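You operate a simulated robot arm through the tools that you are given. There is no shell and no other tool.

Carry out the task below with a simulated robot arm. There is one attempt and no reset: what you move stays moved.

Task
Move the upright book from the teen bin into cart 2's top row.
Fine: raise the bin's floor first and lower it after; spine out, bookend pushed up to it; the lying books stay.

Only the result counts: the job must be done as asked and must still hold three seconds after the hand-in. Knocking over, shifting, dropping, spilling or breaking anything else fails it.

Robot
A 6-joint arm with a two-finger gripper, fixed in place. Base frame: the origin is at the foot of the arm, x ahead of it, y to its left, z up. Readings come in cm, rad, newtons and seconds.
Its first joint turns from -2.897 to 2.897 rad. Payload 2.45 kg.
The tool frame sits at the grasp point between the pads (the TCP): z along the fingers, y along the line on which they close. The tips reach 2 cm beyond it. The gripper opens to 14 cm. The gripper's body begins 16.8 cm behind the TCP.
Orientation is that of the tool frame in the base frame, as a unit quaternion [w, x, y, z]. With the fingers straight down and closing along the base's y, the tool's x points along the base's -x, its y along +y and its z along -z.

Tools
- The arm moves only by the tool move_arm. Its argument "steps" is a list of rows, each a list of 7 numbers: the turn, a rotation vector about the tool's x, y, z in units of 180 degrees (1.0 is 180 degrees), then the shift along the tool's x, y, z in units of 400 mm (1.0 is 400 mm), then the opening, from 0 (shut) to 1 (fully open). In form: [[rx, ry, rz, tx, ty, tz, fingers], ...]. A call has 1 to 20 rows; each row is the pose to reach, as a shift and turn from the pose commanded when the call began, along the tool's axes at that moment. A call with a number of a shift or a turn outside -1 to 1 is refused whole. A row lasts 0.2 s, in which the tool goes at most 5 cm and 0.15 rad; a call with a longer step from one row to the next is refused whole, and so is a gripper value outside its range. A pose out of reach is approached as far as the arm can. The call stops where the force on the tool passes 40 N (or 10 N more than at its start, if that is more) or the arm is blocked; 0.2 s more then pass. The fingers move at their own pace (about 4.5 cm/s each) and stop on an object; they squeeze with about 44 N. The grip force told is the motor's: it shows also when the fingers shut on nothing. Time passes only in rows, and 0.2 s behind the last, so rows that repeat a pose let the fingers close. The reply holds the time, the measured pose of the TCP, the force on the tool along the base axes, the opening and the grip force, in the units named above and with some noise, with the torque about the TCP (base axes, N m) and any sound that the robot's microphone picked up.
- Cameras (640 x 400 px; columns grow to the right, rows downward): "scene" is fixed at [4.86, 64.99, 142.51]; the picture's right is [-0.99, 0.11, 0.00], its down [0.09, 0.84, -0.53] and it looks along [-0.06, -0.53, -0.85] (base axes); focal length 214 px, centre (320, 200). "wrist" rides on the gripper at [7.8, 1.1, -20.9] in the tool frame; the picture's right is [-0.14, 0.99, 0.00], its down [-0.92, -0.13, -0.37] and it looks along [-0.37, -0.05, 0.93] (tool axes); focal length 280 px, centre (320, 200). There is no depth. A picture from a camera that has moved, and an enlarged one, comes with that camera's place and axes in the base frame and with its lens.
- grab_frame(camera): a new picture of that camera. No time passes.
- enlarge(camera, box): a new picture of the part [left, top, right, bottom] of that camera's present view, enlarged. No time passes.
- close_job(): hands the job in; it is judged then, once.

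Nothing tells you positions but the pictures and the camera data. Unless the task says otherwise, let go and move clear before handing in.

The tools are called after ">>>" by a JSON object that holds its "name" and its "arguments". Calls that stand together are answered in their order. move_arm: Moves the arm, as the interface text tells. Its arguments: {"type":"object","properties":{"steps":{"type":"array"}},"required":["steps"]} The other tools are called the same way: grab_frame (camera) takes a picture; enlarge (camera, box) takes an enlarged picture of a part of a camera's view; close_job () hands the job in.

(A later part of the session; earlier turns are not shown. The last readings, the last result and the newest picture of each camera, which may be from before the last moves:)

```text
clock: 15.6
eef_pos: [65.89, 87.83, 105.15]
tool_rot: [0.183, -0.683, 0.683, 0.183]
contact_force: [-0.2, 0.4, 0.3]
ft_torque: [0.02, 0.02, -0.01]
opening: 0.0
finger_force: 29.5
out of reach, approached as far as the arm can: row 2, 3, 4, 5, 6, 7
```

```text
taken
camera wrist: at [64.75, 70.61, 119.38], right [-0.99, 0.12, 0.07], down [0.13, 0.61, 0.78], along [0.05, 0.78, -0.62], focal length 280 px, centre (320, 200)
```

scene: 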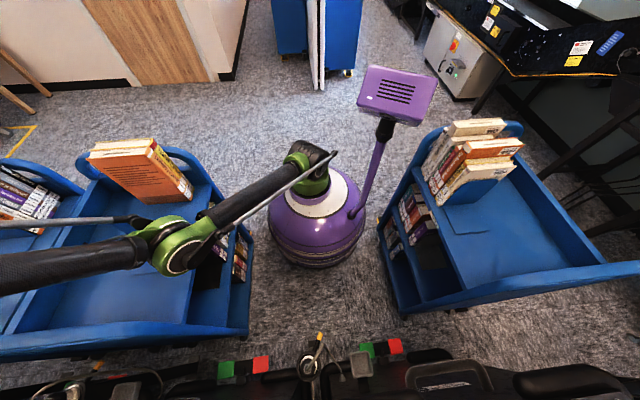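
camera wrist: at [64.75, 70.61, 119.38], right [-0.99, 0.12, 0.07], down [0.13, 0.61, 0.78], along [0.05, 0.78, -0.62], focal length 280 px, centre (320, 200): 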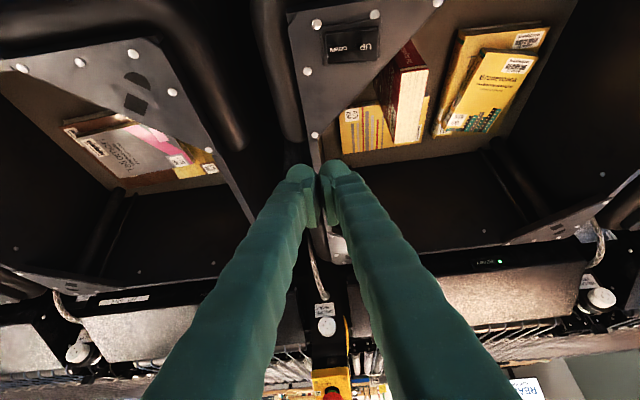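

The arm now follows exactly at (65.9, 87.8, 105). I continue to a hover just above the rocker's UP end.

>>> {"name": "move_arm", "arguments": {"steps": [[0, 0, 0, 0.04, 0.04, 0.012, 0], [0, 0, 0, 0.08, 0.08, 0.02, 0], [0, 0, 0, 0.12, 0.12, 0.028, 0], [0, 0, 0, 0.149, 0.1575, 0.0325, 0], [0, 0, 0, 0.149, 0.1575, 0.0325, 0]]}}

>>> {"name": "grab_frame", "arguments": {"camera": "wrist"}}

>>> {"name": "grab_frame", "arguments": {"camera": "scene"}}

```text
clock: 16.8
eef_pos: [62.05, 85.81, 101.58]
tool_rot: [0.182, -0.683, 0.683, 0.183]
contact_force: [0.7, 0.1, 0.5]
ft_torque: [0.01, 0.02, 0.0]
opening: 0.0
finger_force: 30.1
out of reach, approached as far as the arm can: row 3, 4, 5
```

```text
taken
camera wrist: at [60.82, 68.61, 115.99], right [-0.99, 0.12, 0.07], down [0.13, 0.61, 0.78], along [0.05, 0.78, -0.62], focal length 280 px, centre (320, 200)
```

wrist: 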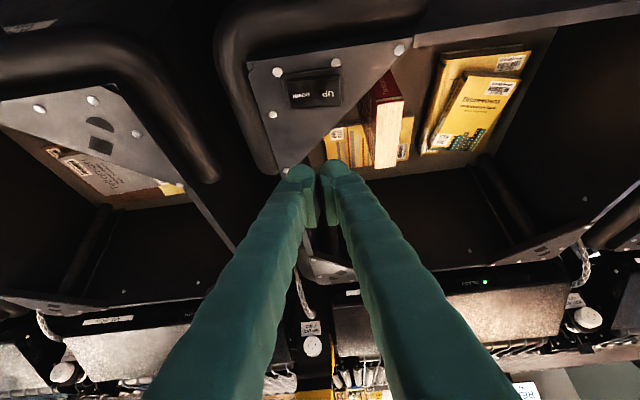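

```text
taken
```

scene: 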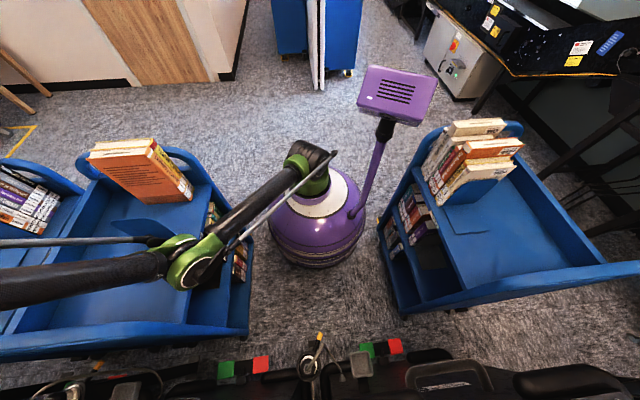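

The arm is still bent the wrong way and its elbow is low near cart 2, so I'll raise everything first, going up and away from the bin. Then I'll work the elbow back over the top.

>>> {"name": "move_arm", "arguments": {"steps": [[0, 0, 0, -0.04, 0, -0.11, 0], [0, 0, 0, -0.08, 0, -0.22, 0], [0, 0, 0, -0.12, 0, -0.33, 0], [0, 0, 0, -0.16, 0, -0.44, 0], [0, 0, 0, -0.2, 0, -0.55, 0], [0, 0, 0, -0.235, 0, -0.63, 0], [0, 0, 0, -0.2635, 0, -0.6965, 0], [0, 0, 0, -0.2635, 0, -0.6965, 0]]}}

>>> {"name": "grab_frame", "arguments": {"camera": "scene"}}

```text
clock: 18.6
eef_pos: [59.2, 78.38, 126.47]
tool_rot: [-0.183, 0.683, -0.683, -0.183]
contact_force: [-0.3, -0.4, -0.6]
ft_torque: [-0.01, -0.03, 0.01]
opening: 0.01
finger_force: 29.2
out of reach, approached as far as the arm can: row 5, 6, 7, 8
```

```text
taken
```

scene: 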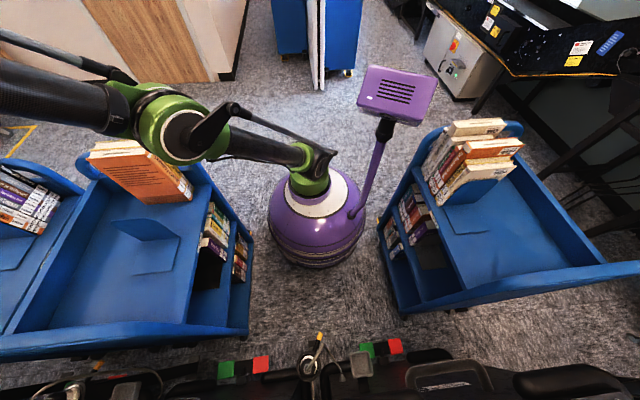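

The arm is straight now. I continue upward and inward so the elbow folds to the upper side.

>>> {"name": "move_arm", "arguments": {"steps": [[0, 0, 0, 0.006, 0.047, -0.0925, 0], [0, 0, 0, 0.012, 0.093, -0.185, 0], [0, 0, 0, 0.018, 0.14, -0.2775, 0], [0, 0, 0, 0.025, 0.187, -0.37, 0], [0, 0, 0, 0.031, 0.233, -0.4625, 0], [0, 0, 0, 0.037, 0.28, -0.555, 0], [0, 0, 0, 0.076, 0.35, -0.607, 0], [0, 0, 0, 0.116, 0.42, -0.659, 0], [0, 0, 0, 0.155, 0.49, -0.71, 0], [0, 0, 0, 0.195, 0.56, -0.762, 0], [0, 0, 0, 0.2345, 0.63, -0.814, 0], [0, 0, 0, 0.2345, 0.63, -0.814, 0]]}}

>>> {"name": "grab_frame", "arguments": {"camera": "scene"}}

```text
clock: 21.2
eef_pos: [33.48, 53.36, 147.51]
tool_rot: [0.185, -0.682, 0.683, 0.183]
contact_force: [-0.3, -0.4, -0.1]
ft_torque: [-0.04, 0.03, 0.01]
opening: 0.04
finger_force: 29.6
out of reach, approached as far as the arm can: row 1, 2, 3, 4, 5, 6, 7, 8, 9, 10, 11, 12
```

```text
taken
```

scene: 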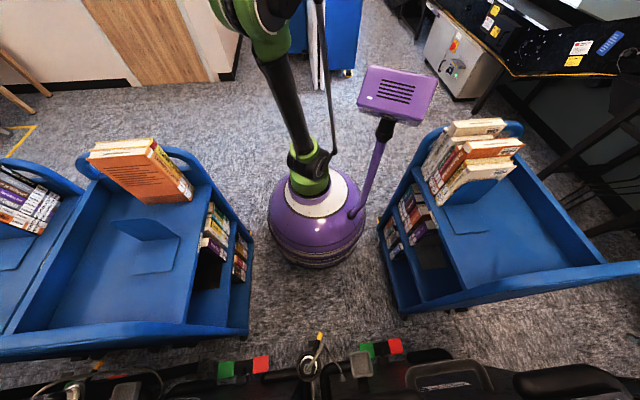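

>>> {"name": "move_arm", "arguments": {"steps": [[0, 0, 0, 0.06, 0.015, 0.075, 0], [0, 0, 0, 0.12, 0.03, 0.15, 0], [0, 0, 0, 0.18, 0.045, 0.225, 0], [0, 0, 0, 0.24, 0.06, 0.3, 0], [0, 0, 0, 0.3, 0.075, 0.375, 0], [0, 0, 0, 0.355, 0.0875, 0.445, 0], [0, 0, 0, 0.355, 0.0875, 0.445, 0]]}}

>>> {"name": "grab_frame", "arguments": {"camera": "scene"}}

```text
clock: 22.8
eef_pos: [29.93, 49.97, 124.95]
tool_rot: [-0.183, 0.683, -0.683, -0.183]
contact_force: [0.9, -0.3, -1.0]
ft_torque: [0.04, 0.01, -0.02]
opening: 0.0
finger_force: 29.1
```

```text
taken
```

scene: 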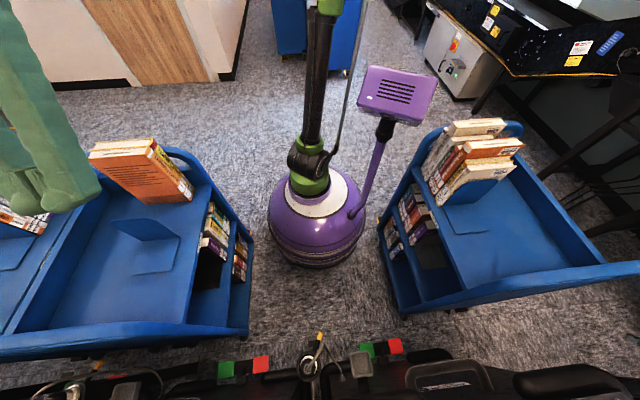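

The elbow is back on the upper side and the arm tracks exactly again. Now I move to a hover above the UP end of the rocker, keeping well inside reach.

>>> {"name": "move_arm", "arguments": {"steps": [[0, 0, 0, -0.038, -0.062, 0.0726, 0], [0, 0, 0, -0.076, -0.124, 0.145, 0], [0, 0, 0, -0.1145, -0.1856, 0.2178, 0], [0, 0, 0, -0.1527, -0.2475, 0.29, 0], [0, 0, 0, -0.191, -0.309, 0.363, 0], [0, 0, 0, -0.229, -0.371, 0.4355, 0], [0, 0, 0, -0.267, -0.433, 0.508, 0], [0, 0, 0, -0.305, -0.495, 0.581, 0], [0, 0, 0, -0.3435, -0.557, 0.653, 0], [0, 0, 0, -0.3817, -0.619, 0.726, 0], [0, 0, 0, -0.42, -0.681, 0.798, 0], [0, 0, 0, -0.458, -0.7425, 0.871, 0], [0, 0, 0, -0.458, -0.7425, 0.871, 0]]}}

>>> {"name": "grab_frame", "arguments": {"camera": "wrist"}}

>>> {"name": "grab_frame", "arguments": {"camera": "scene"}}

>>> {"name": "enlarge", "arguments": {"camera": "wrist", "box": [220, 20, 420, 200]}}

```text
clock: 25.6
eef_pos: [59.78, 83.28, 103.98]
tool_rot: [-0.183, 0.683, -0.683, -0.182]
contact_force: [-0.4, 0.2, -0.2]
ft_torque: [0.01, 0.03, 0.01]
opening: 0.0
finger_force: 29.1
```

```text
taken
camera wrist: at [58.58, 66.1, 118.25], right [-0.99, 0.12, 0.07], down [0.13, 0.61, 0.78], along [0.05, 0.78, -0.62], focal length 280 px, centre (320, 200)
```

wrist: 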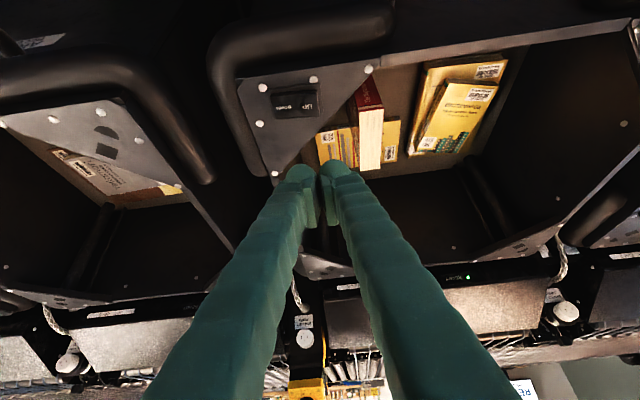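

```text
taken
```

scene: 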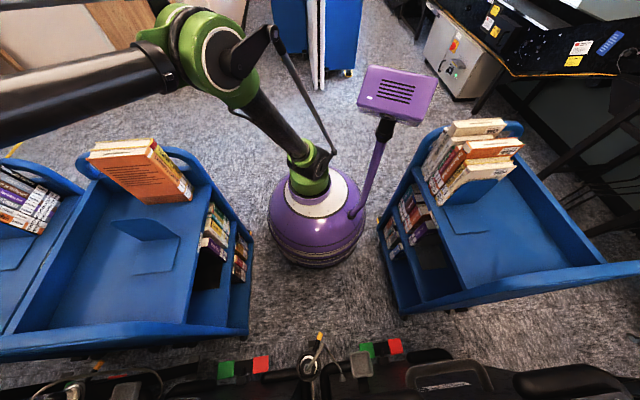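

```text
2.22 times, centred on (320, 110) of wrist
camera zoom: at [58.58, 66.1, 118.25], right [-0.99, 0.12, 0.07], down [0.13, 0.61, 0.78], along [0.05, 0.78, -0.62], focal length 623 px, centre (320, 400)
```

zoom: 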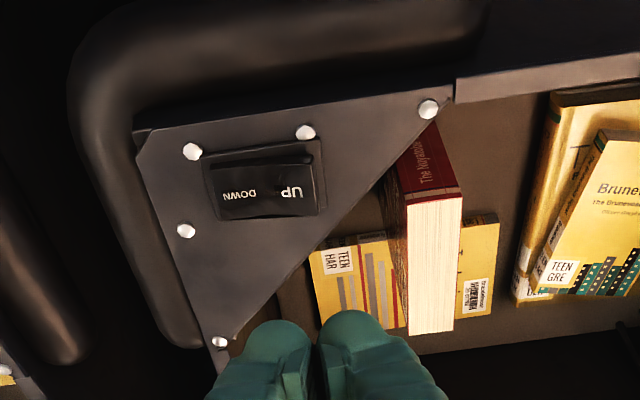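

The view confirms the UP half is at x ≈ 59–61, y ≈ 82.7. I descend to just above it.

>>> {"name": "move_arm", "arguments": {"steps": [[0, 0, 0, 0.03, 0, 0.052, 0], [0, 0, 0, 0.06, 0, 0.104, 0], [0, 0, 0, 0.085, 0, 0.147, 0], [0, 0, 0, 0.1, 0, 0.1732, 0], [0, 0, 0, 0.1, 0, 0.1732, 0]]}}

>>> {"name": "grab_frame", "arguments": {"camera": "wrist"}}

>>> {"name": "enlarge", "arguments": {"camera": "wrist", "box": [250, 80, 410, 200]}}

```text
clock: 26.8
eef_pos: [59.73, 83.38, 96.0]
tool_rot: [0.184, -0.683, 0.683, 0.183]
contact_force: [-0.1, -0.7, 0.6]
ft_torque: [0.0, 0.0, 0.02]
opening: 0.0
finger_force: 29.7
```

```text
taken
camera wrist: at [58.49, 66.11, 110.24], right [-0.99, 0.12, 0.07], down [0.13, 0.61, 0.78], along [0.05, 0.78, -0.62], focal length 280 px, centre (320, 200)
```

wrist: 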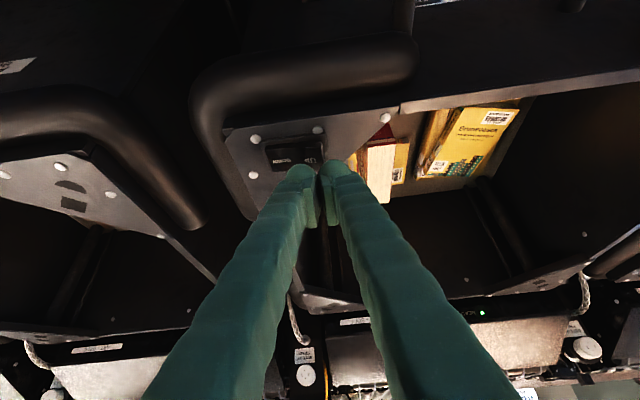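

```text
3.33 times, centred on (330, 140) of wrist
camera zoom: at [58.49, 66.11, 110.24], right [-0.99, 0.12, 0.07], down [0.13, 0.61, 0.78], along [0.05, 0.78, -0.62], focal length 935 px, centre (287, 400)
```

zoom: 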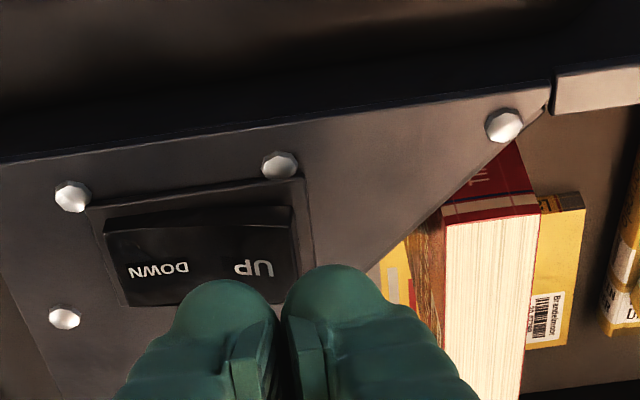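

Fingertips are just above the rocker; the +x fingertip should be centred on UP, so I'll shift about 0.85 cm toward −x and press down in small steps, watching the force.

>>> {"name": "move_arm", "arguments": {"steps": [[0, 0, 0, 0, 0.021, 0, 0], [0, 0, 0, 0.003, 0.021, 0.0054, 0], [0, 0, 0, 0.006, 0.021, 0.0108, 0], [0, 0, 0, 0.0094, 0.021, 0.0162, 0], [0, 0, 0, 0.0125, 0.021, 0.0216, 0], [0, 0, 0, 0.0156, 0.021, 0.027, 0], [0, 0, 0, 0.0187, 0.021, 0.0325, 0]]}}

>>> {"name": "enlarge", "arguments": {"camera": "wrist", "box": [250, 80, 410, 200]}}

```text
clock: 28.4
eef_pos: [58.89, 83.39, 94.59]
tool_rot: [0.184, -0.683, 0.683, 0.183]
contact_force: [3.0, 4.8, 18.4]
ft_torque: [0.02, -0.3, 0.05]
opening: 0.01
finger_force: 29.0
```

```text
3.33 times, centred on (330, 140) of wrist
camera zoom: at [57.67, 66.07, 108.82], right [-0.99, 0.12, 0.07], down [0.13, 0.61, 0.78], along [0.05, 0.78, -0.62], focal length 935 px, centre (287, 400)
```

zoom: 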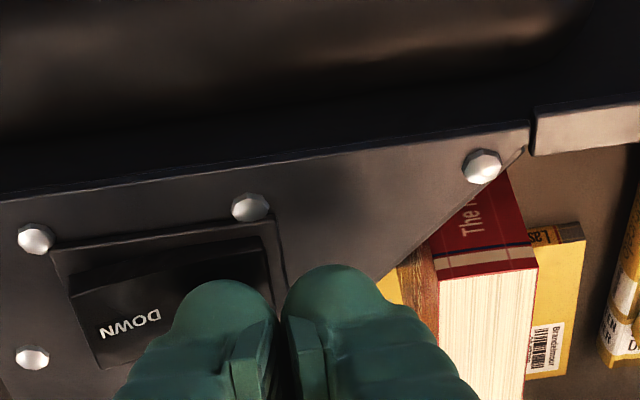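

The rocker has tipped to UP with about 18 N. I hold it and watch whether the floor rises.

>>> {"name": "move_arm", "arguments": {"steps": [[0, 0, 0, 0, 0, 0, 0], [0, 0, 0, 0, 0, 0, 0], [0, 0, 0, 0, 0, 0, 0], [0, 0, 0, 0, 0, 0, 0], [0, 0, 0, 0, 0, 0, 0]]}}

>>> {"name": "grab_frame", "arguments": {"camera": "wrist"}}

```text
clock: 29.6
eef_pos: [58.9, 83.29, 94.52]
tool_rot: [0.185, -0.682, 0.683, 0.183]
contact_force: [3.6, 6.3, 26.1]
ft_torque: [0.0, -0.38, 0.09]
opening: 0.0
finger_force: 29.2
```

```text
taken
camera wrist: at [57.64, 66.05, 108.81], right [-0.99, 0.12, 0.07], down [0.13, 0.61, 0.78], along [0.05, 0.78, -0.62], focal length 280 px, centre (320, 200)
```

wrist: 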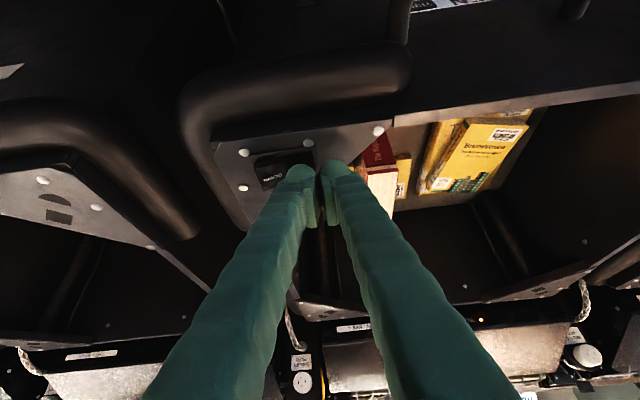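

The books are rising relative to the corner plate, so the floor is lifting. I keep holding.

>>> {"name": "move_arm", "arguments": {"steps": [[0, 0, 0, 0, 0, 0, 0], [0, 0, 0, 0, 0, 0, 0], [0, 0, 0, 0, 0, 0, 0], [0, 0, 0, 0, 0, 0, 0], [0, 0, 0, 0, 0, 0, 0], [0, 0, 0, 0, 0, 0, 0], [0, 0, 0, 0, 0, 0, 0], [0, 0, 0, 0, 0, 0, 0], [0, 0, 0, 0, 0, 0, 0], [0, 0, 0, 0, 0, 0, 0]]}}

>>> {"name": "grab_frame", "arguments": {"camera": "wrist"}}

```text
clock: 31.8
eef_pos: [59.04, 83.24, 94.53]
tool_rot: [0.184, -0.683, 0.683, 0.183]
contact_force: [-0.5, 2.6, 25.3]
ft_torque: [-0.07, -0.25, -0.02]
opening: 0.01
finger_force: 29.2
```

```text
taken
camera wrist: at [57.63, 66.03, 108.81], right [-0.99, 0.12, 0.07], down [0.13, 0.61, 0.78], along [0.05, 0.78, -0.62], focal length 280 px, centre (320, 200)
```

wrist: 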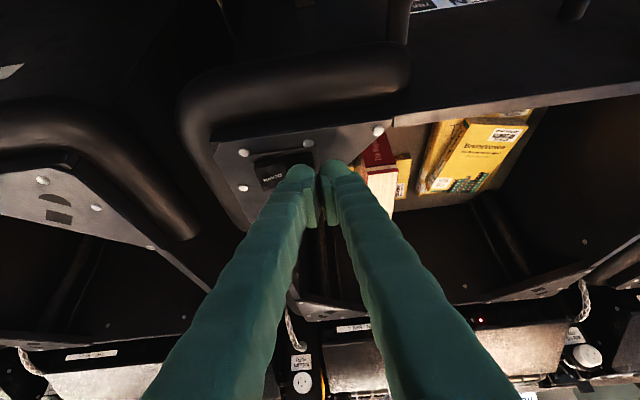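

>>> {"name": "enlarge", "arguments": {"camera": "wrist", "box": [440, 290, 600, 390]}}

>>> {"name": "enlarge", "arguments": {"camera": "wrist", "box": [340, 90, 560, 230]}}

>>> {"name": "enlarge", "arguments": {"camera": "wrist", "box": [260, 330, 340, 400]}}

>>> {"name": "enlarge", "arguments": {"camera": "wrist", "box": [0, 300, 130, 400]}}

```text
4.00 times, centred on (520, 340) of wrist
camera zoom: at [57.63, 66.03, 108.81], right [-0.99, 0.12, 0.07], down [0.13, 0.61, 0.78], along [0.05, 0.78, -0.62], focal length 1122 px, centre (-480, -360)
```

zoom: 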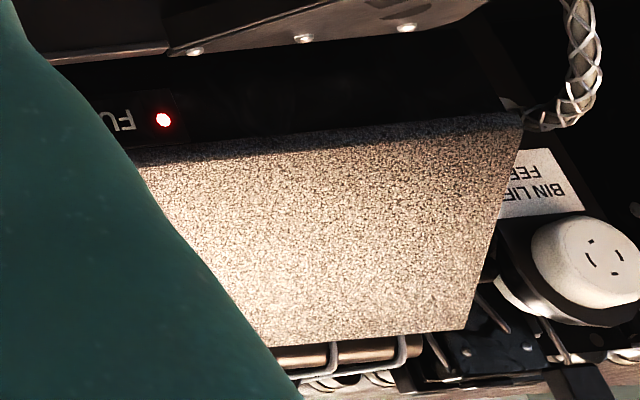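

```text
2.86 times, centred on (450, 160) of wrist
camera zoom: at [57.63, 66.03, 108.81], right [-0.99, 0.12, 0.07], down [0.13, 0.61, 0.78], along [0.05, 0.78, -0.62], focal length 801 px, centre (-51, 314)
```

zoom: 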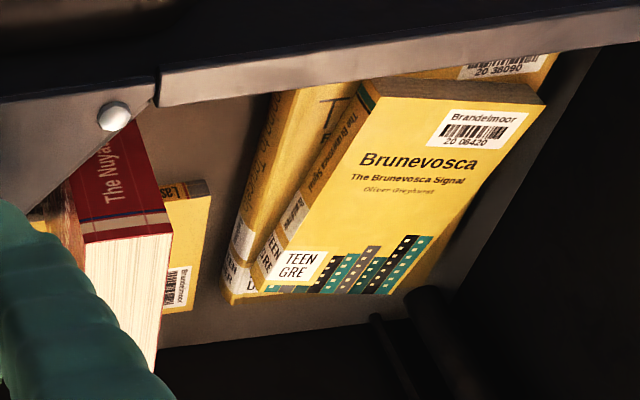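

```text
5.71 times, centred on (300, 365) of wrist
camera zoom: at [57.63, 66.03, 108.81], right [-0.99, 0.12, 0.07], down [0.13, 0.61, 0.78], along [0.05, 0.78, -0.62], focal length 1602 px, centre (434, -743)
```

zoom: 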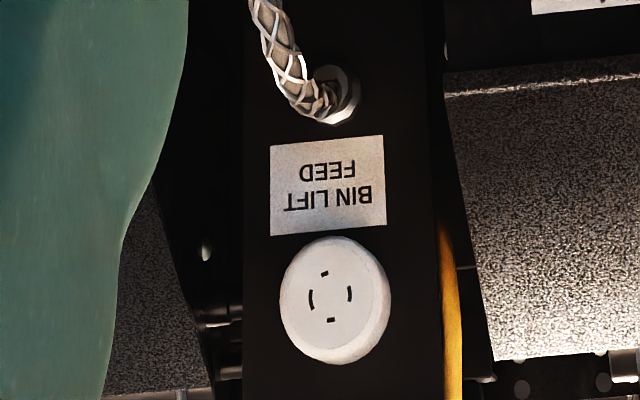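

```text
4.00 times, centred on (65, 350) of wrist
camera zoom: at [57.63, 66.03, 108.81], right [-0.99, 0.12, 0.07], down [0.13, 0.61, 0.78], along [0.05, 0.78, -0.62], focal length 1122 px, centre (1340, -400)
```

zoom: 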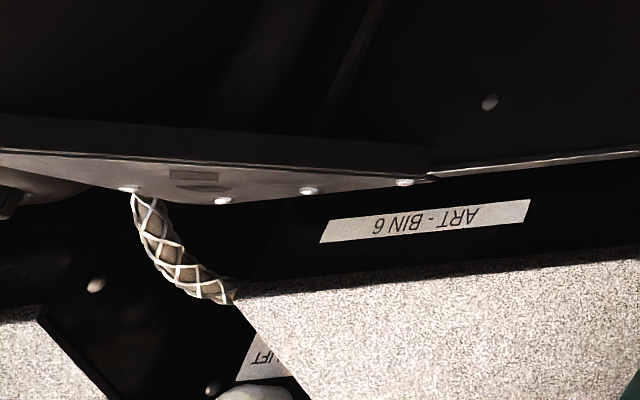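

The floor rose about 5–6 cm and stopped, and the far-side indicator ("FULL") is now red. I'll release the switch, back off a little and see whether the floor stays or what it does.

>>> {"name": "move_arm", "arguments": {"steps": [[0, 0, 0, -0.0125, 0, -0.0217, 0], [0, 0, 0, -0.025, 0, -0.0433, 0], [0, 0, 0, -0.0375, 0, -0.065, 0], [0, 0, 0, -0.05, 0, -0.0866, 0], [0, 0, 0, -0.05, 0, -0.0866, 0]]}}

>>> {"name": "grab_frame", "arguments": {"camera": "wrist"}}

>>> {"name": "enlarge", "arguments": {"camera": "wrist", "box": [240, 80, 440, 200]}}

```text
clock: 33.0
eef_pos: [58.98, 83.24, 98.56]
tool_rot: [0.183, -0.683, 0.683, 0.183]
contact_force: [-0.3, -0.2, -0.6]
ft_torque: [0.01, 0.0, 0.01]
opening: 0.0
finger_force: 29.2
```

```text
taken
camera wrist: at [57.74, 66.04, 112.77], right [-0.99, 0.12, 0.07], down [0.13, 0.61, 0.78], along [0.05, 0.78, -0.62], focal length 280 px, centre (320, 200)
```

wrist: 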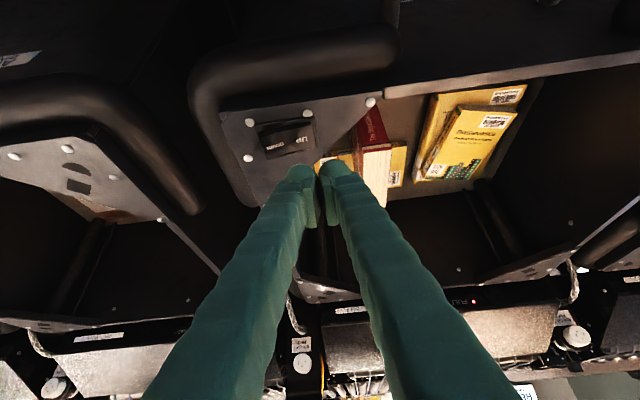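

```text
3.20 times, centred on (340, 140) of wrist
camera zoom: at [57.74, 66.04, 112.77], right [-0.99, 0.12, 0.07], down [0.13, 0.61, 0.78], along [0.05, 0.78, -0.62], focal length 897 px, centre (256, 392)
```

zoom: 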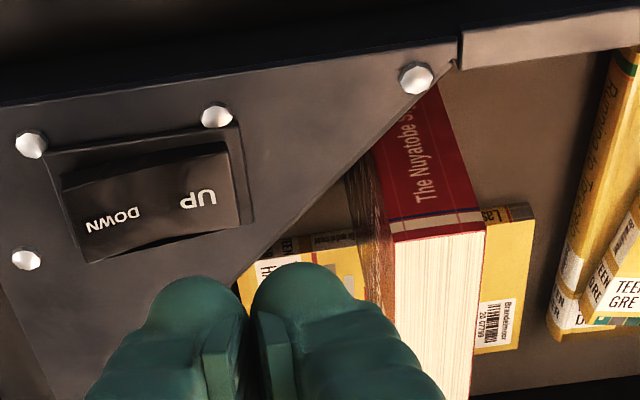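

The rocker latches in UP. I wait a couple of seconds to see whether the floor keeps rising.

>>> {"name": "move_arm", "arguments": {"steps": [[0, 0, 0, 0, 0, 0, 0], [0, 0, 0, 0, 0, 0, 0], [0, 0, 0, 0, 0, 0, 0], [0, 0, 0, 0, 0, 0, 0], [0, 0, 0, 0, 0, 0, 0], [0, 0, 0, 0, 0, 0, 0], [0, 0, 0, 0, 0, 0, 0], [0, 0, 0, 0, 0, 0, 0], [0, 0, 0, 0, 0, 0, 0], [0, 0, 0, 0, 0, 0, 0]]}}

>>> {"name": "enlarge", "arguments": {"camera": "wrist", "box": [240, 80, 440, 200]}}

```text
clock: 35.2
eef_pos: [58.84, 83.21, 98.55]
tool_rot: [0.183, -0.683, 0.683, 0.183]
contact_force: [0.9, 0.1, 1.0]
ft_torque: [-0.03, -0.03, -0.01]
opening: 0.01
finger_force: 28.9
```

```text
3.20 times, centred on (340, 140) of wrist
camera zoom: at [57.74, 66.04, 112.76], right [-0.99, 0.12, 0.07], down [0.13, 0.61, 0.78], along [0.05, 0.78, -0.62], focal length 897 px, centre (256, 392)
```

zoom: 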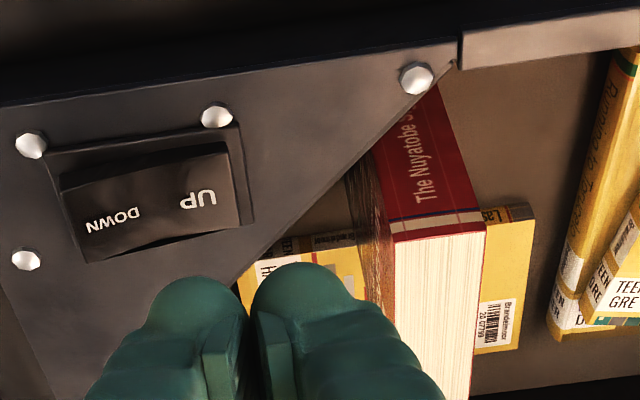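

The floor is steady at its raised position with the red book's top at z ≈ 85, which is graspable. I now lift off, move over the book and open the gripper to line up on its thickness along x.

>>> {"name": "move_arm", "arguments": {"steps": [[0, 0, 0, -0.038, 0, -0.065, 0], [0, 0, 0, -0.075, 0, -0.13, 0], [0, 0, 0, -0.12, 0.058, -0.094, 0.3], [0, 0, 0, -0.165, 0.117, -0.059, 0.5], [0, 0, 0, -0.21, 0.175, -0.023, 0.714], [0, 0, 0, -0.21, 0.175, -0.023, 0.714], [0, 0, 0, -0.21, 0.175, -0.023, 0.714], [0, 0, 0, -0.21, 0.175, -0.023, 0.714], [0, 0, 0, -0.21, 0.175, -0.023, 0.714]]}}

>>> {"name": "grab_frame", "arguments": {"camera": "wrist"}}

>>> {"name": "enlarge", "arguments": {"camera": "wrist", "box": [220, 80, 420, 220]}}

```text
clock: 37.2
eef_pos: [51.88, 90.14, 103.43]
tool_rot: [0.184, -0.683, 0.683, 0.183]
contact_force: [0.5, 0.8, -0.4]
ft_torque: [0.02, 0.0, 0.0]
opening: 9.99
finger_force: 0.0
```

```text
taken
camera wrist: at [50.64, 72.95, 117.75], right [-0.99, 0.12, 0.07], down [0.13, 0.61, 0.78], along [0.05, 0.78, -0.62], focal length 280 px, centre (320, 200)
```

wrist: 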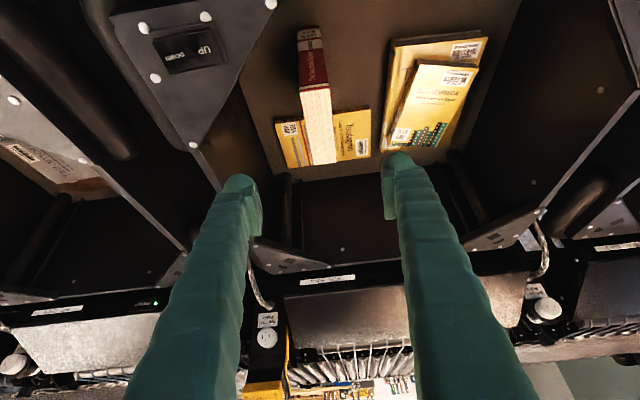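

```text
2.86 times, centred on (320, 150) of wrist
camera zoom: at [50.64, 72.95, 117.75], right [-0.99, 0.12, 0.07], down [0.13, 0.61, 0.78], along [0.05, 0.78, -0.62], focal length 801 px, centre (320, 343)
```

zoom: 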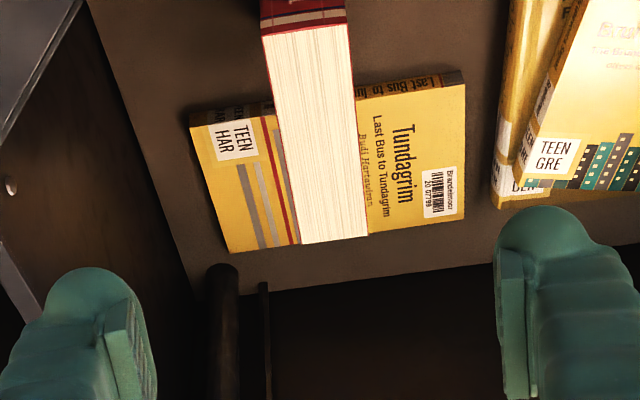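

The red book is at x ≈ 49.5–53.3, y ≈ 92–105, top z ≈ 85. I shift slightly in x and descend partway to check alignment before straddling it.

>>> {"name": "move_arm", "arguments": {"steps": [[0, 0, 0, 0.012, 0.012, 0.068, 0.714], [0, 0, 0, 0.024, 0.012, 0.136, 0.714], [0, 0, 0, 0.036, 0.012, 0.205, 0.714], [0, 0, 0, 0.048, 0.012, 0.273, 0.714], [0, 0, 0, 0.06, 0.012, 0.341, 0.714], [0, 0, 0, 0.06, 0.012, 0.341, 0.714]]}}

>>> {"name": "grab_frame", "arguments": {"camera": "wrist"}}

>>> {"name": "enlarge", "arguments": {"camera": "wrist", "box": [220, 80, 420, 220]}}

```text
clock: 38.6
eef_pos: [51.52, 94.95, 90.5]
tool_rot: [0.184, -0.683, 0.683, 0.182]
contact_force: [0.2, -0.2, -0.2]
ft_torque: [0.06, -0.03, 0.0]
opening: 10.01
finger_force: 0.0
```

```text
taken
camera wrist: at [50.27, 77.65, 104.65], right [-0.99, 0.12, 0.07], down [0.13, 0.61, 0.78], along [0.05, 0.78, -0.62], focal length 280 px, centre (320, 200)
```

wrist: 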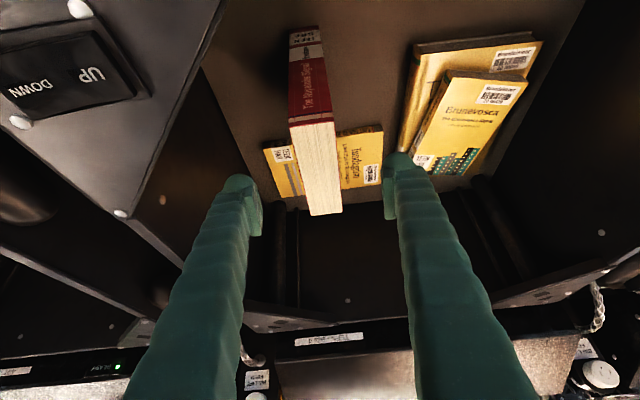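

```text
2.86 times, centred on (320, 150) of wrist
camera zoom: at [50.27, 77.65, 104.65], right [-0.99, 0.12, 0.07], down [0.13, 0.61, 0.78], along [0.05, 0.78, -0.62], focal length 801 px, centre (320, 343)
```

zoom: 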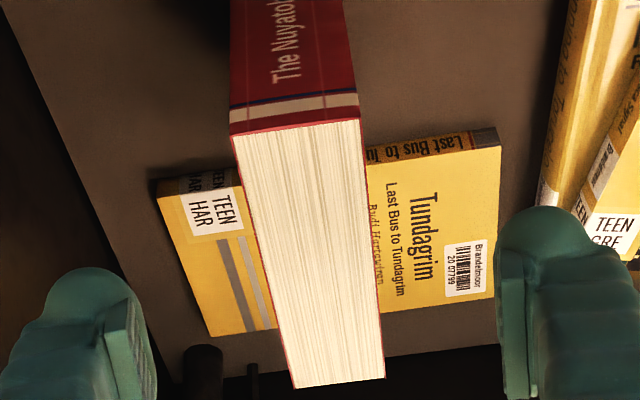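

Alignment is good: the book is centred at x ≈ 51.4 between the fingers. I descend to straddle the top of the book and close.

>>> {"name": "move_arm", "arguments": {"steps": [[0, 0, 0, 0.0095, 0, 0.055, 0.714], [0, 0, 0, 0.019, 0, 0.11, 0.714], [0, 0, 0, 0.0285, 0, 0.165, 0.714], [0, 0, 0, 0.038, 0, 0.2205, 0.714], [0, 0, 0, 0.038, 0, 0.2205, 0.714]]}}

>>> {"name": "grab_frame", "arguments": {"camera": "wrist"}}

```text
clock: 39.8
eef_pos: [51.26, 97.91, 82.05]
tool_rot: [-0.183, 0.683, -0.683, -0.183]
contact_force: [-0.7, 0.3, 0.0]
ft_torque: [0.0, 0.0, -0.02]
opening: 10.03
finger_force: 0.1
```

```text
taken
camera wrist: at [50.2, 80.7, 96.3], right [-0.99, 0.12, 0.07], down [0.13, 0.61, 0.78], along [0.05, 0.78, -0.62], focal length 280 px, centre (320, 200)
```

wrist: 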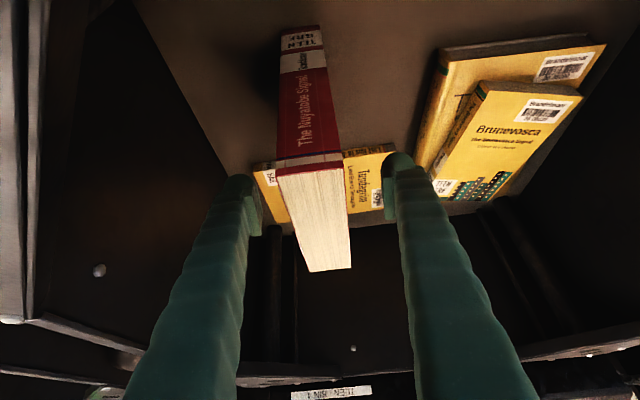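

>>> {"name": "move_arm", "arguments": {"steps": [[0, 0, 0, 0, 0, 0, 0.5], [0, 0, 0, 0, 0, 0, 0.4], [0, 0, 0, 0, 0, 0, 0.2], [0, 0, 0, 0, 0, 0, 0.15], [0, 0, 0, 0, 0, 0, 0.15], [0, 0, 0, 0, 0, 0, 0.15], [0, 0, 0, 0, 0, 0, 0.15]]}}

>>> {"name": "grab_frame", "arguments": {"camera": "wrist"}}

```text
clock: 41.4
eef_pos: [51.41, 98.03, 81.98]
tool_rot: [0.183, -0.683, 0.683, 0.183]
contact_force: [1.1, 1.6, 0.8]
ft_torque: [0.07, -0.08, -0.02]
opening: 3.67
finger_force: 43.9
```

```text
taken
camera wrist: at [50.21, 80.69, 96.32], right [-0.99, 0.12, 0.07], down [0.13, 0.61, 0.78], along [0.05, 0.78, -0.62], focal length 280 px, centre (320, 200)
```

wrist: 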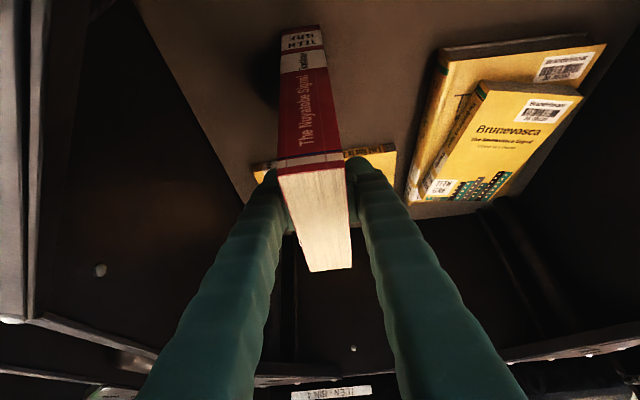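

The grip is firm (3.67 cm, 44 N). I lift a few centimetres slowly and check that the book comes up cleanly.

>>> {"name": "move_arm", "arguments": {"steps": [[0, 0, 0, -0.0125, 0, -0.0217, 0.15], [0, 0, 0, -0.025, 0, -0.0433, 0.15], [0, 0, 0, -0.0375, 0, -0.065, 0.15], [0, 0, 0, -0.05, 0, -0.0866, 0.15], [0, 0, 0, -0.0625, 0, -0.108, 0.15]]}}

>>> {"name": "grab_frame", "arguments": {"camera": "wrist"}}

```text
clock: 42.6
eef_pos: [51.5, 98.01, 86.85]
tool_rot: [0.183, -0.683, 0.683, 0.182]
contact_force: [0.1, 0.1, -4.0]
ft_torque: [-0.02, 0.0, 0.0]
opening: 3.64
finger_force: 44.5
```

```text
taken
camera wrist: at [50.19, 80.79, 101.29], right [-0.99, 0.12, 0.07], down [0.13, 0.61, 0.78], along [0.05, 0.78, -0.62], focal length 280 px, centre (320, 200)
```

wrist: 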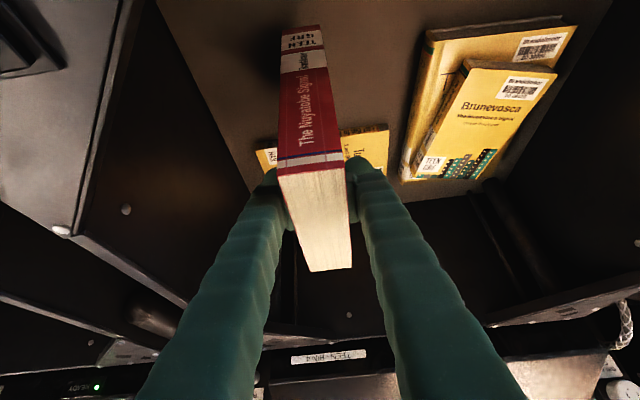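

The book came up cleanly with about 4 N of weight. I continue lifting out of the bin, drifting slightly toward −x and −y to stay inside reach and clear of the rim.

>>> {"name": "move_arm", "arguments": {"steps": [[0, 0, 0, -0.017, 0.0125, -0.0695, 0.15], [0, 0, 0, -0.034, 0.025, -0.139, 0.15], [0, 0, 0, -0.051, 0.0375, -0.2085, 0.15], [0, 0, 0, -0.068, 0.05, -0.278, 0.15], [0, 0, 0, -0.085, 0.0625, -0.3475, 0.15], [0, 0, 0, -0.102, 0.075, -0.417, 0.15], [0, 0, 0, -0.119, 0.0875, -0.4865, 0.15], [0, 0, 0, -0.136, 0.1, -0.556, 0.15], [0, 0, 0, -0.153, 0.1125, -0.6255, 0.15], [0, 0, 0, -0.1705, 0.125, -0.695, 0.15], [0, 0, 0, -0.1705, 0.125, -0.695, 0.15]]}}

>>> {"name": "grab_frame", "arguments": {"camera": "wrist"}}

>>> {"name": "grab_frame", "arguments": {"camera": "scene"}}

```text
clock: 45.0
eef_pos: [46.35, 90.02, 114.61]
tool_rot: [0.183, -0.683, 0.683, 0.183]
contact_force: [-0.6, 0.2, -4.4]
ft_torque: [-0.01, 0.05, -0.02]
opening: 3.68
finger_force: 43.8
```

```text
taken
camera wrist: at [45.22, 72.79, 128.84], right [-0.99, 0.12, 0.07], down [0.13, 0.61, 0.78], along [0.05, 0.78, -0.62], focal length 280 px, centre (320, 200)
```

wrist: 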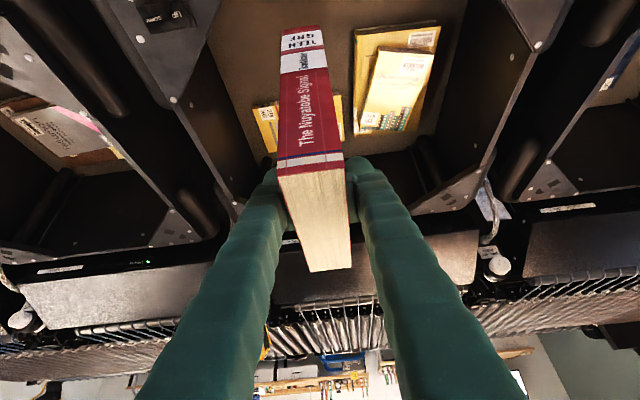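

```text
taken
```

scene: 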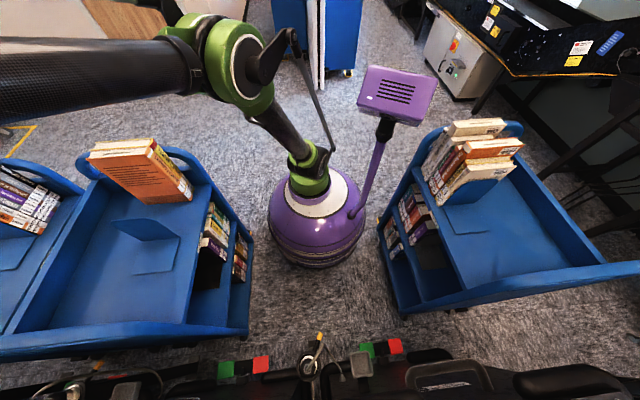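

The book is out, its bottom at about z ≈ 99, and the lying books look undisturbed. Next I carry it toward the base side, above everything, before turning it.

>>> {"name": "move_arm", "arguments": {"steps": [[0, 0, 0, 0.06, 0.037, -0.054, 0.15], [0, 0, 0, 0.121, 0.0745, -0.1086, 0.15], [0, 0, 0, 0.181, 0.112, -0.163, 0.15], [0, 0, 0, 0.242, 0.149, -0.217, 0.15], [0, 0, 0, 0.302, 0.186, -0.2716, 0.15], [0, 0, 0, 0.363, 0.2236, -0.326, 0.15], [0, 0, 0, 0.423, 0.261, -0.38, 0.15], [0, 0, 0, 0.4836, 0.298, -0.4345, 0.15], [0, 0, 0, 0.544, 0.3355, -0.489, 0.15], [0, 0, 0, 0.6045, 0.373, -0.543, 0.15], [0, 0, 0, 0.665, 0.41, -0.5975, 0.15], [0, 0, 0, 0.665, 0.41, -0.5975, 0.15]]}}

>>> {"name": "grab_frame", "arguments": {"camera": "scene"}}

>>> {"name": "grab_frame", "arguments": {"camera": "wrist"}}

```text
clock: 47.6
eef_pos: [29.89, 55.0, 121.87]
tool_rot: [-0.183, 0.683, -0.683, -0.183]
contact_force: [0.3, 0.2, -4.3]
ft_torque: [0.0, -0.02, -0.02]
opening: 3.71
finger_force: 43.8
```

```text
taken
```

scene: 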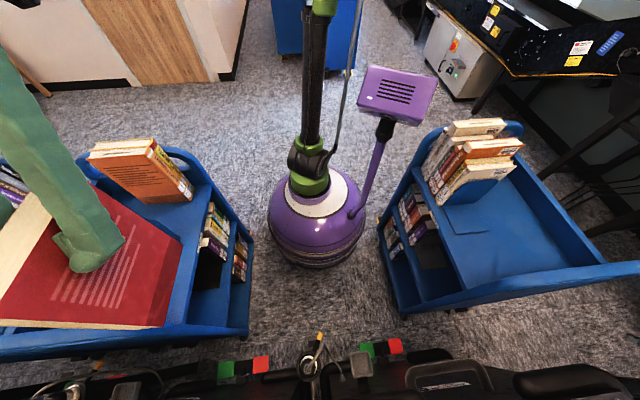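

```text
taken
camera wrist: at [28.67, 37.71, 136.13], right [-0.99, 0.12, 0.07], down [0.13, 0.61, 0.78], along [0.05, 0.78, -0.62], focal length 280 px, centre (320, 200)
```

wrist: 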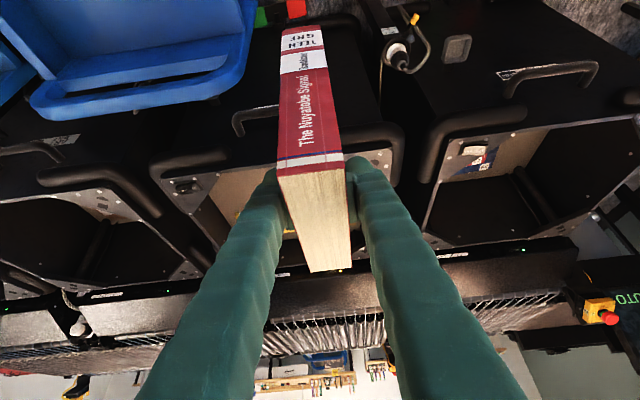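

Now I turn the book clockwise 90° (about the vertical) so its spine will face −x, while backing slightly toward the base.

>>> {"name": "move_arm", "arguments": {"steps": [[0.0208, 0, 0.0361, 0.0144, 0.0125, -0.0083, 0.15], [0.0417, 0, 0.0722, 0.0288, 0.025, -0.0167, 0.15], [0.0625, 0, 0.1083, 0.0433, 0.0375, -0.025, 0.15], [0.0833, 0, 0.1443, 0.0577, 0.05, -0.0333, 0.15], [0.1042, 0, 0.1804, 0.0721, 0.0625, -0.0417, 0.15], [0.125, 0, 0.2165, 0.0865, 0.075, -0.05, 0.15], [0.1458, 0, 0.2526, 0.101, 0.0875, -0.0583, 0.15], [0.1667, 0, 0.2887, 0.1153, 0.1, -0.0667, 0.15], [0.1875, 0, 0.3248, 0.1298, 0.1125, -0.075, 0.15], [0.2083, 0, 0.3608, 0.1442, 0.125, -0.0833, 0.15], [0.2292, 0, 0.3969, 0.1586, 0.1375, -0.0917, 0.15], [0.25, 0, 0.433, 0.173, 0.15, -0.1, 0.15], [0.25, 0, 0.433, 0.173, 0.15, -0.1, 0.15]]}}

>>> {"name": "grab_frame", "arguments": {"camera": "scene"}}

>>> {"name": "grab_frame", "arguments": {"camera": "wrist"}}

```text
clock: 50.4
eef_pos: [23.86, 47.06, 121.78]
tool_rot: [0.259, 0.001, 0.966, -0.001]
contact_force: [-0.3, 0.2, -4.7]
ft_torque: [-0.01, 0.0, 0.03]
opening: 3.7
finger_force: 44.4
```

```text
taken
```

scene: 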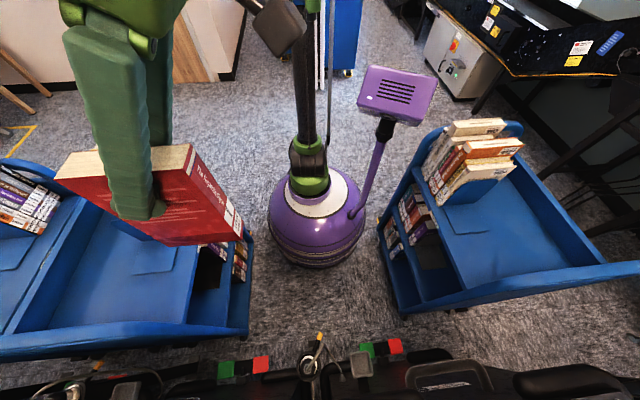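

```text
taken
camera wrist: at [6.6, 48.08, 136.15], right [0.12, 0.99, 0.07], down [0.61, -0.13, 0.78], along [0.78, -0.05, -0.62], focal length 280 px, centre (320, 200)
```

wrist: 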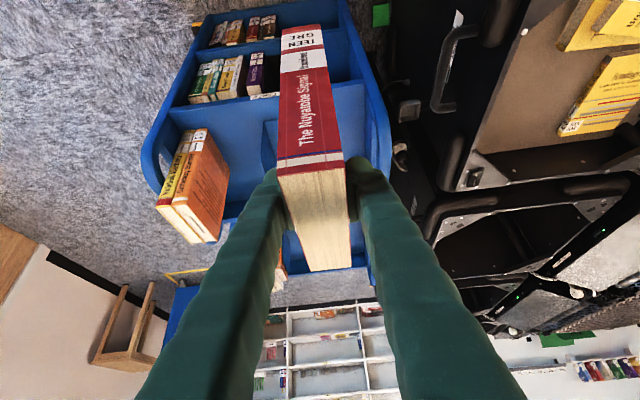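

The spine now faces −x. I look closely at cart 2's row and at the bin from here.

>>> {"name": "enlarge", "arguments": {"camera": "wrist", "box": [130, 80, 290, 260]}}

>>> {"name": "enlarge", "arguments": {"camera": "wrist", "box": [400, 0, 640, 220]}}

>>> {"name": "enlarge", "arguments": {"camera": "scene", "box": [40, 120, 280, 360]}}

```text
2.22 times, centred on (210, 170) of wrist
camera zoom: at [6.6, 48.08, 136.15], right [0.12, 0.99, 0.07], down [0.61, -0.13, 0.78], along [0.78, -0.05, -0.62], focal length 623 px, centre (564, 267)
```

zoom: 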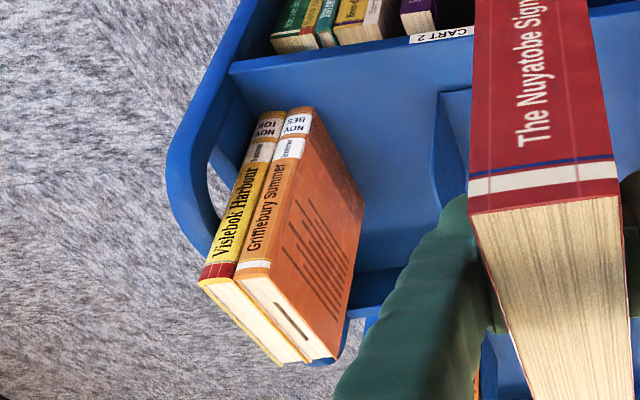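

```text
1.82 times, centred on (520, 110) of wrist
camera zoom: at [6.6, 48.08, 136.15], right [0.12, 0.99, 0.07], down [0.61, -0.13, 0.78], along [0.78, -0.05, -0.62], focal length 510 px, centre (-44, 364)
```

zoom: 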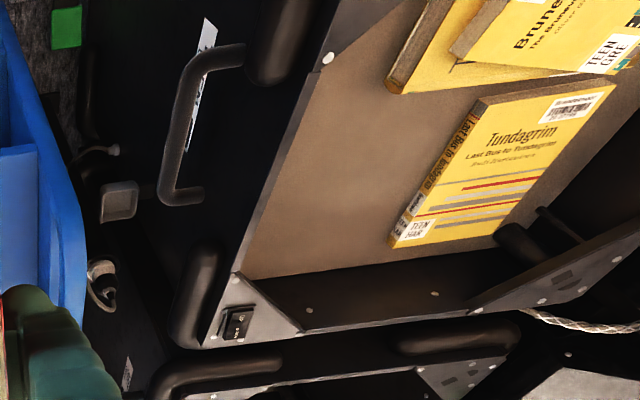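

```text
1.67 times, centred on (160, 240) of scene
camera zoom: at [4.86, 64.99, 142.51], right [-0.99, 0.11, 0.0], down [0.09, 0.84, -0.53], along [-0.06, -0.53, -0.85], focal length 358 px, centre (587, 133)
```

zoom: 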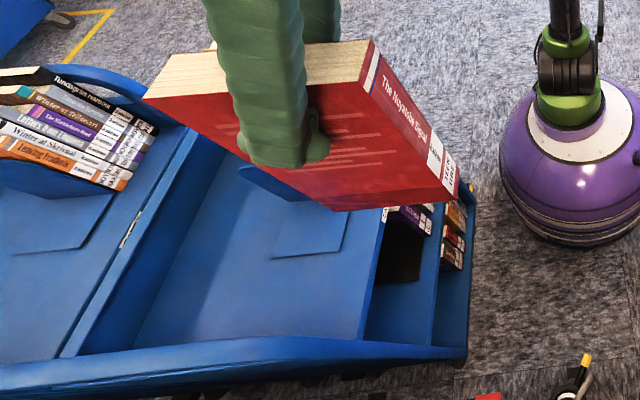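

Cart 2's shelf is at z ≈ 75.6, Grimebury Summer's face at y ≈ 18.3 with spines at x ≈ 48, and the bookend upright at y ≈ 33. I carry the book to above the free gap, leaving finger room beside its neighbour.

>>> {"name": "move_arm", "arguments": {"steps": [[0, 0, 0, -0.0585, -0.0535, 0.0505, 0.15], [0, 0, 0, -0.117, -0.107, 0.101, 0.15], [0, 0, 0, -0.1755, -0.1605, 0.1515, 0.15], [0, 0, 0, -0.234, -0.214, 0.202, 0.15], [0, 0, 0, -0.2925, -0.2675, 0.2525, 0.15], [0, 0, 0, -0.351, -0.321, 0.303, 0.15], [0, 0, 0, -0.4095, -0.3745, 0.3535, 0.15], [0, 0, 0, -0.468, -0.428, 0.404, 0.15], [0, 0, 0, -0.5265, -0.4815, 0.4545, 0.15], [0, 0, 0, -0.585, -0.535, 0.505, 0.15], [0, 0, 0, -0.585, -0.535, 0.505, 0.15]]}}

>>> {"name": "grab_frame", "arguments": {"camera": "scene"}}

>>> {"name": "grab_frame", "arguments": {"camera": "wrist"}}

```text
clock: 52.8
eef_pos: [54.29, 25.39, 116.15]
tool_rot: [0.258, 0.001, 0.966, -0.001]
contact_force: [0.7, -1.2, -4.2]
ft_torque: [-0.02, -0.01, -0.02]
opening: 3.68
finger_force: 44.1
```

```text
taken
```

scene: 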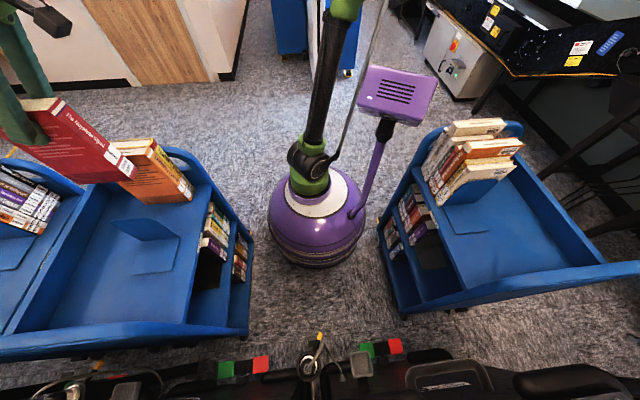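

```text
taken
camera wrist: at [37.02, 26.55, 130.38], right [0.12, 0.99, 0.07], down [0.61, -0.13, 0.78], along [0.78, -0.05, -0.62], focal length 280 px, centre (320, 200)
```

wrist: 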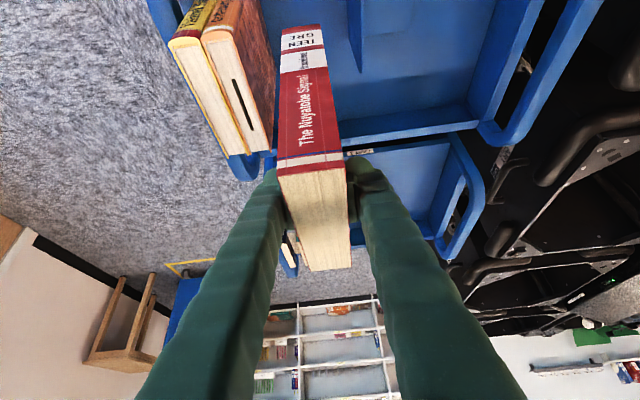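

>>> {"name": "move_arm", "arguments": {"steps": [[0, 0, 0, 0.045, 0, 0.078, 0.15], [0, 0, 0, 0.09, 0, 0.156, 0.15], [0, 0, 0, 0.135, 0, 0.234, 0.15], [0, 0, 0, 0.18, 0, 0.312, 0.15], [0, 0, 0, 0.22, 0, 0.381, 0.15], [0, 0, 0, 0.25, 0, 0.433, 0.15], [0, 0, 0, 0.27, 0, 0.4677, 0.15], [0, 0, 0, 0.27, 0, 0.4677, 0.15]]}}

>>> {"name": "grab_frame", "arguments": {"camera": "scene"}}

>>> {"name": "enlarge", "arguments": {"camera": "scene", "box": [60, 120, 260, 260]}}

>>> {"name": "grab_frame", "arguments": {"camera": "wrist"}}

```text
clock: 54.6
eef_pos: [54.25, 25.62, 94.44]
tool_rot: [0.258, 0.0, 0.966, 0.0]
contact_force: [1.1, 0.0, -3.3]
ft_torque: [0.01, -0.02, 0.01]
opening: 3.7
finger_force: 44.1
```

```text
taken
```

scene: 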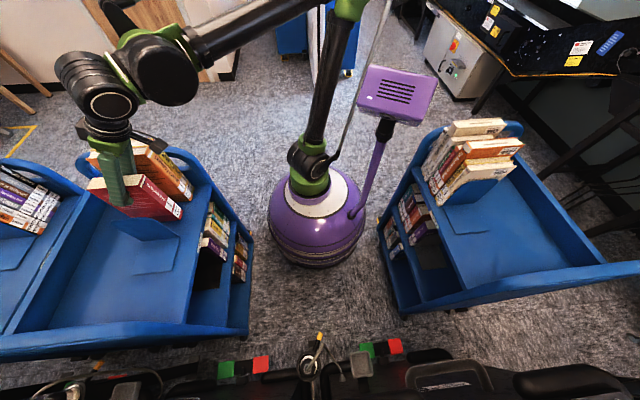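

```text
2.86 times, centred on (160, 190) of scene
camera zoom: at [4.86, 64.99, 142.51], right [-0.99, 0.11, 0.0], down [0.09, 0.84, -0.53], along [-0.06, -0.53, -0.85], focal length 613 px, centre (777, 229)
```

zoom: 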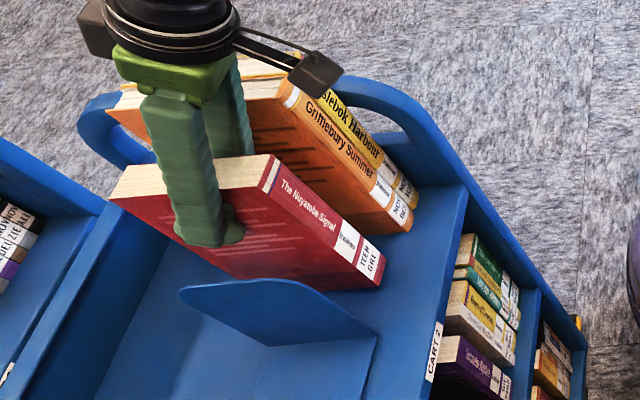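

```text
taken
camera wrist: at [36.97, 26.63, 108.67], right [0.12, 0.99, 0.07], down [0.61, -0.13, 0.78], along [0.78, -0.05, -0.62], focal length 280 px, centre (320, 200)
```

wrist: 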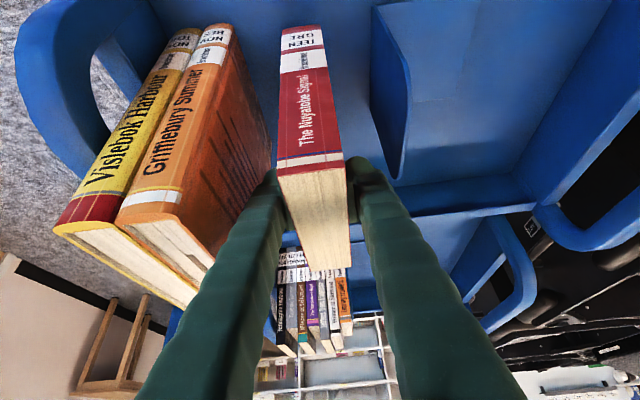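

The red book hangs upright with its spine in line (x ≈ 47.8) about 3 cm above the shelf. I lower it in small steps and watch the force for contact.

>>> {"name": "move_arm", "arguments": {"steps": [[0, 0, 0, 0.005, 0, 0.0087, 0.15], [0, 0, 0, 0.01, 0, 0.0173, 0.15], [0, 0, 0, 0.015, 0, 0.026, 0.15], [0, 0, 0, 0.02, 0, 0.0346, 0.15], [0, 0, 0, 0.025, 0, 0.0433, 0.15], [0, 0, 0, 0.03, 0, 0.052, 0.15]]}}

```text
clock: 56.0
eef_pos: [54.25, 25.59, 92.39]
tool_rot: [0.26, 0.0, 0.966, 0.001]
contact_force: [-8.2, -1.2, 39.9]
ft_torque: [-0.06, -0.09, 0.0]
opening: 3.72
finger_force: 43.5
```

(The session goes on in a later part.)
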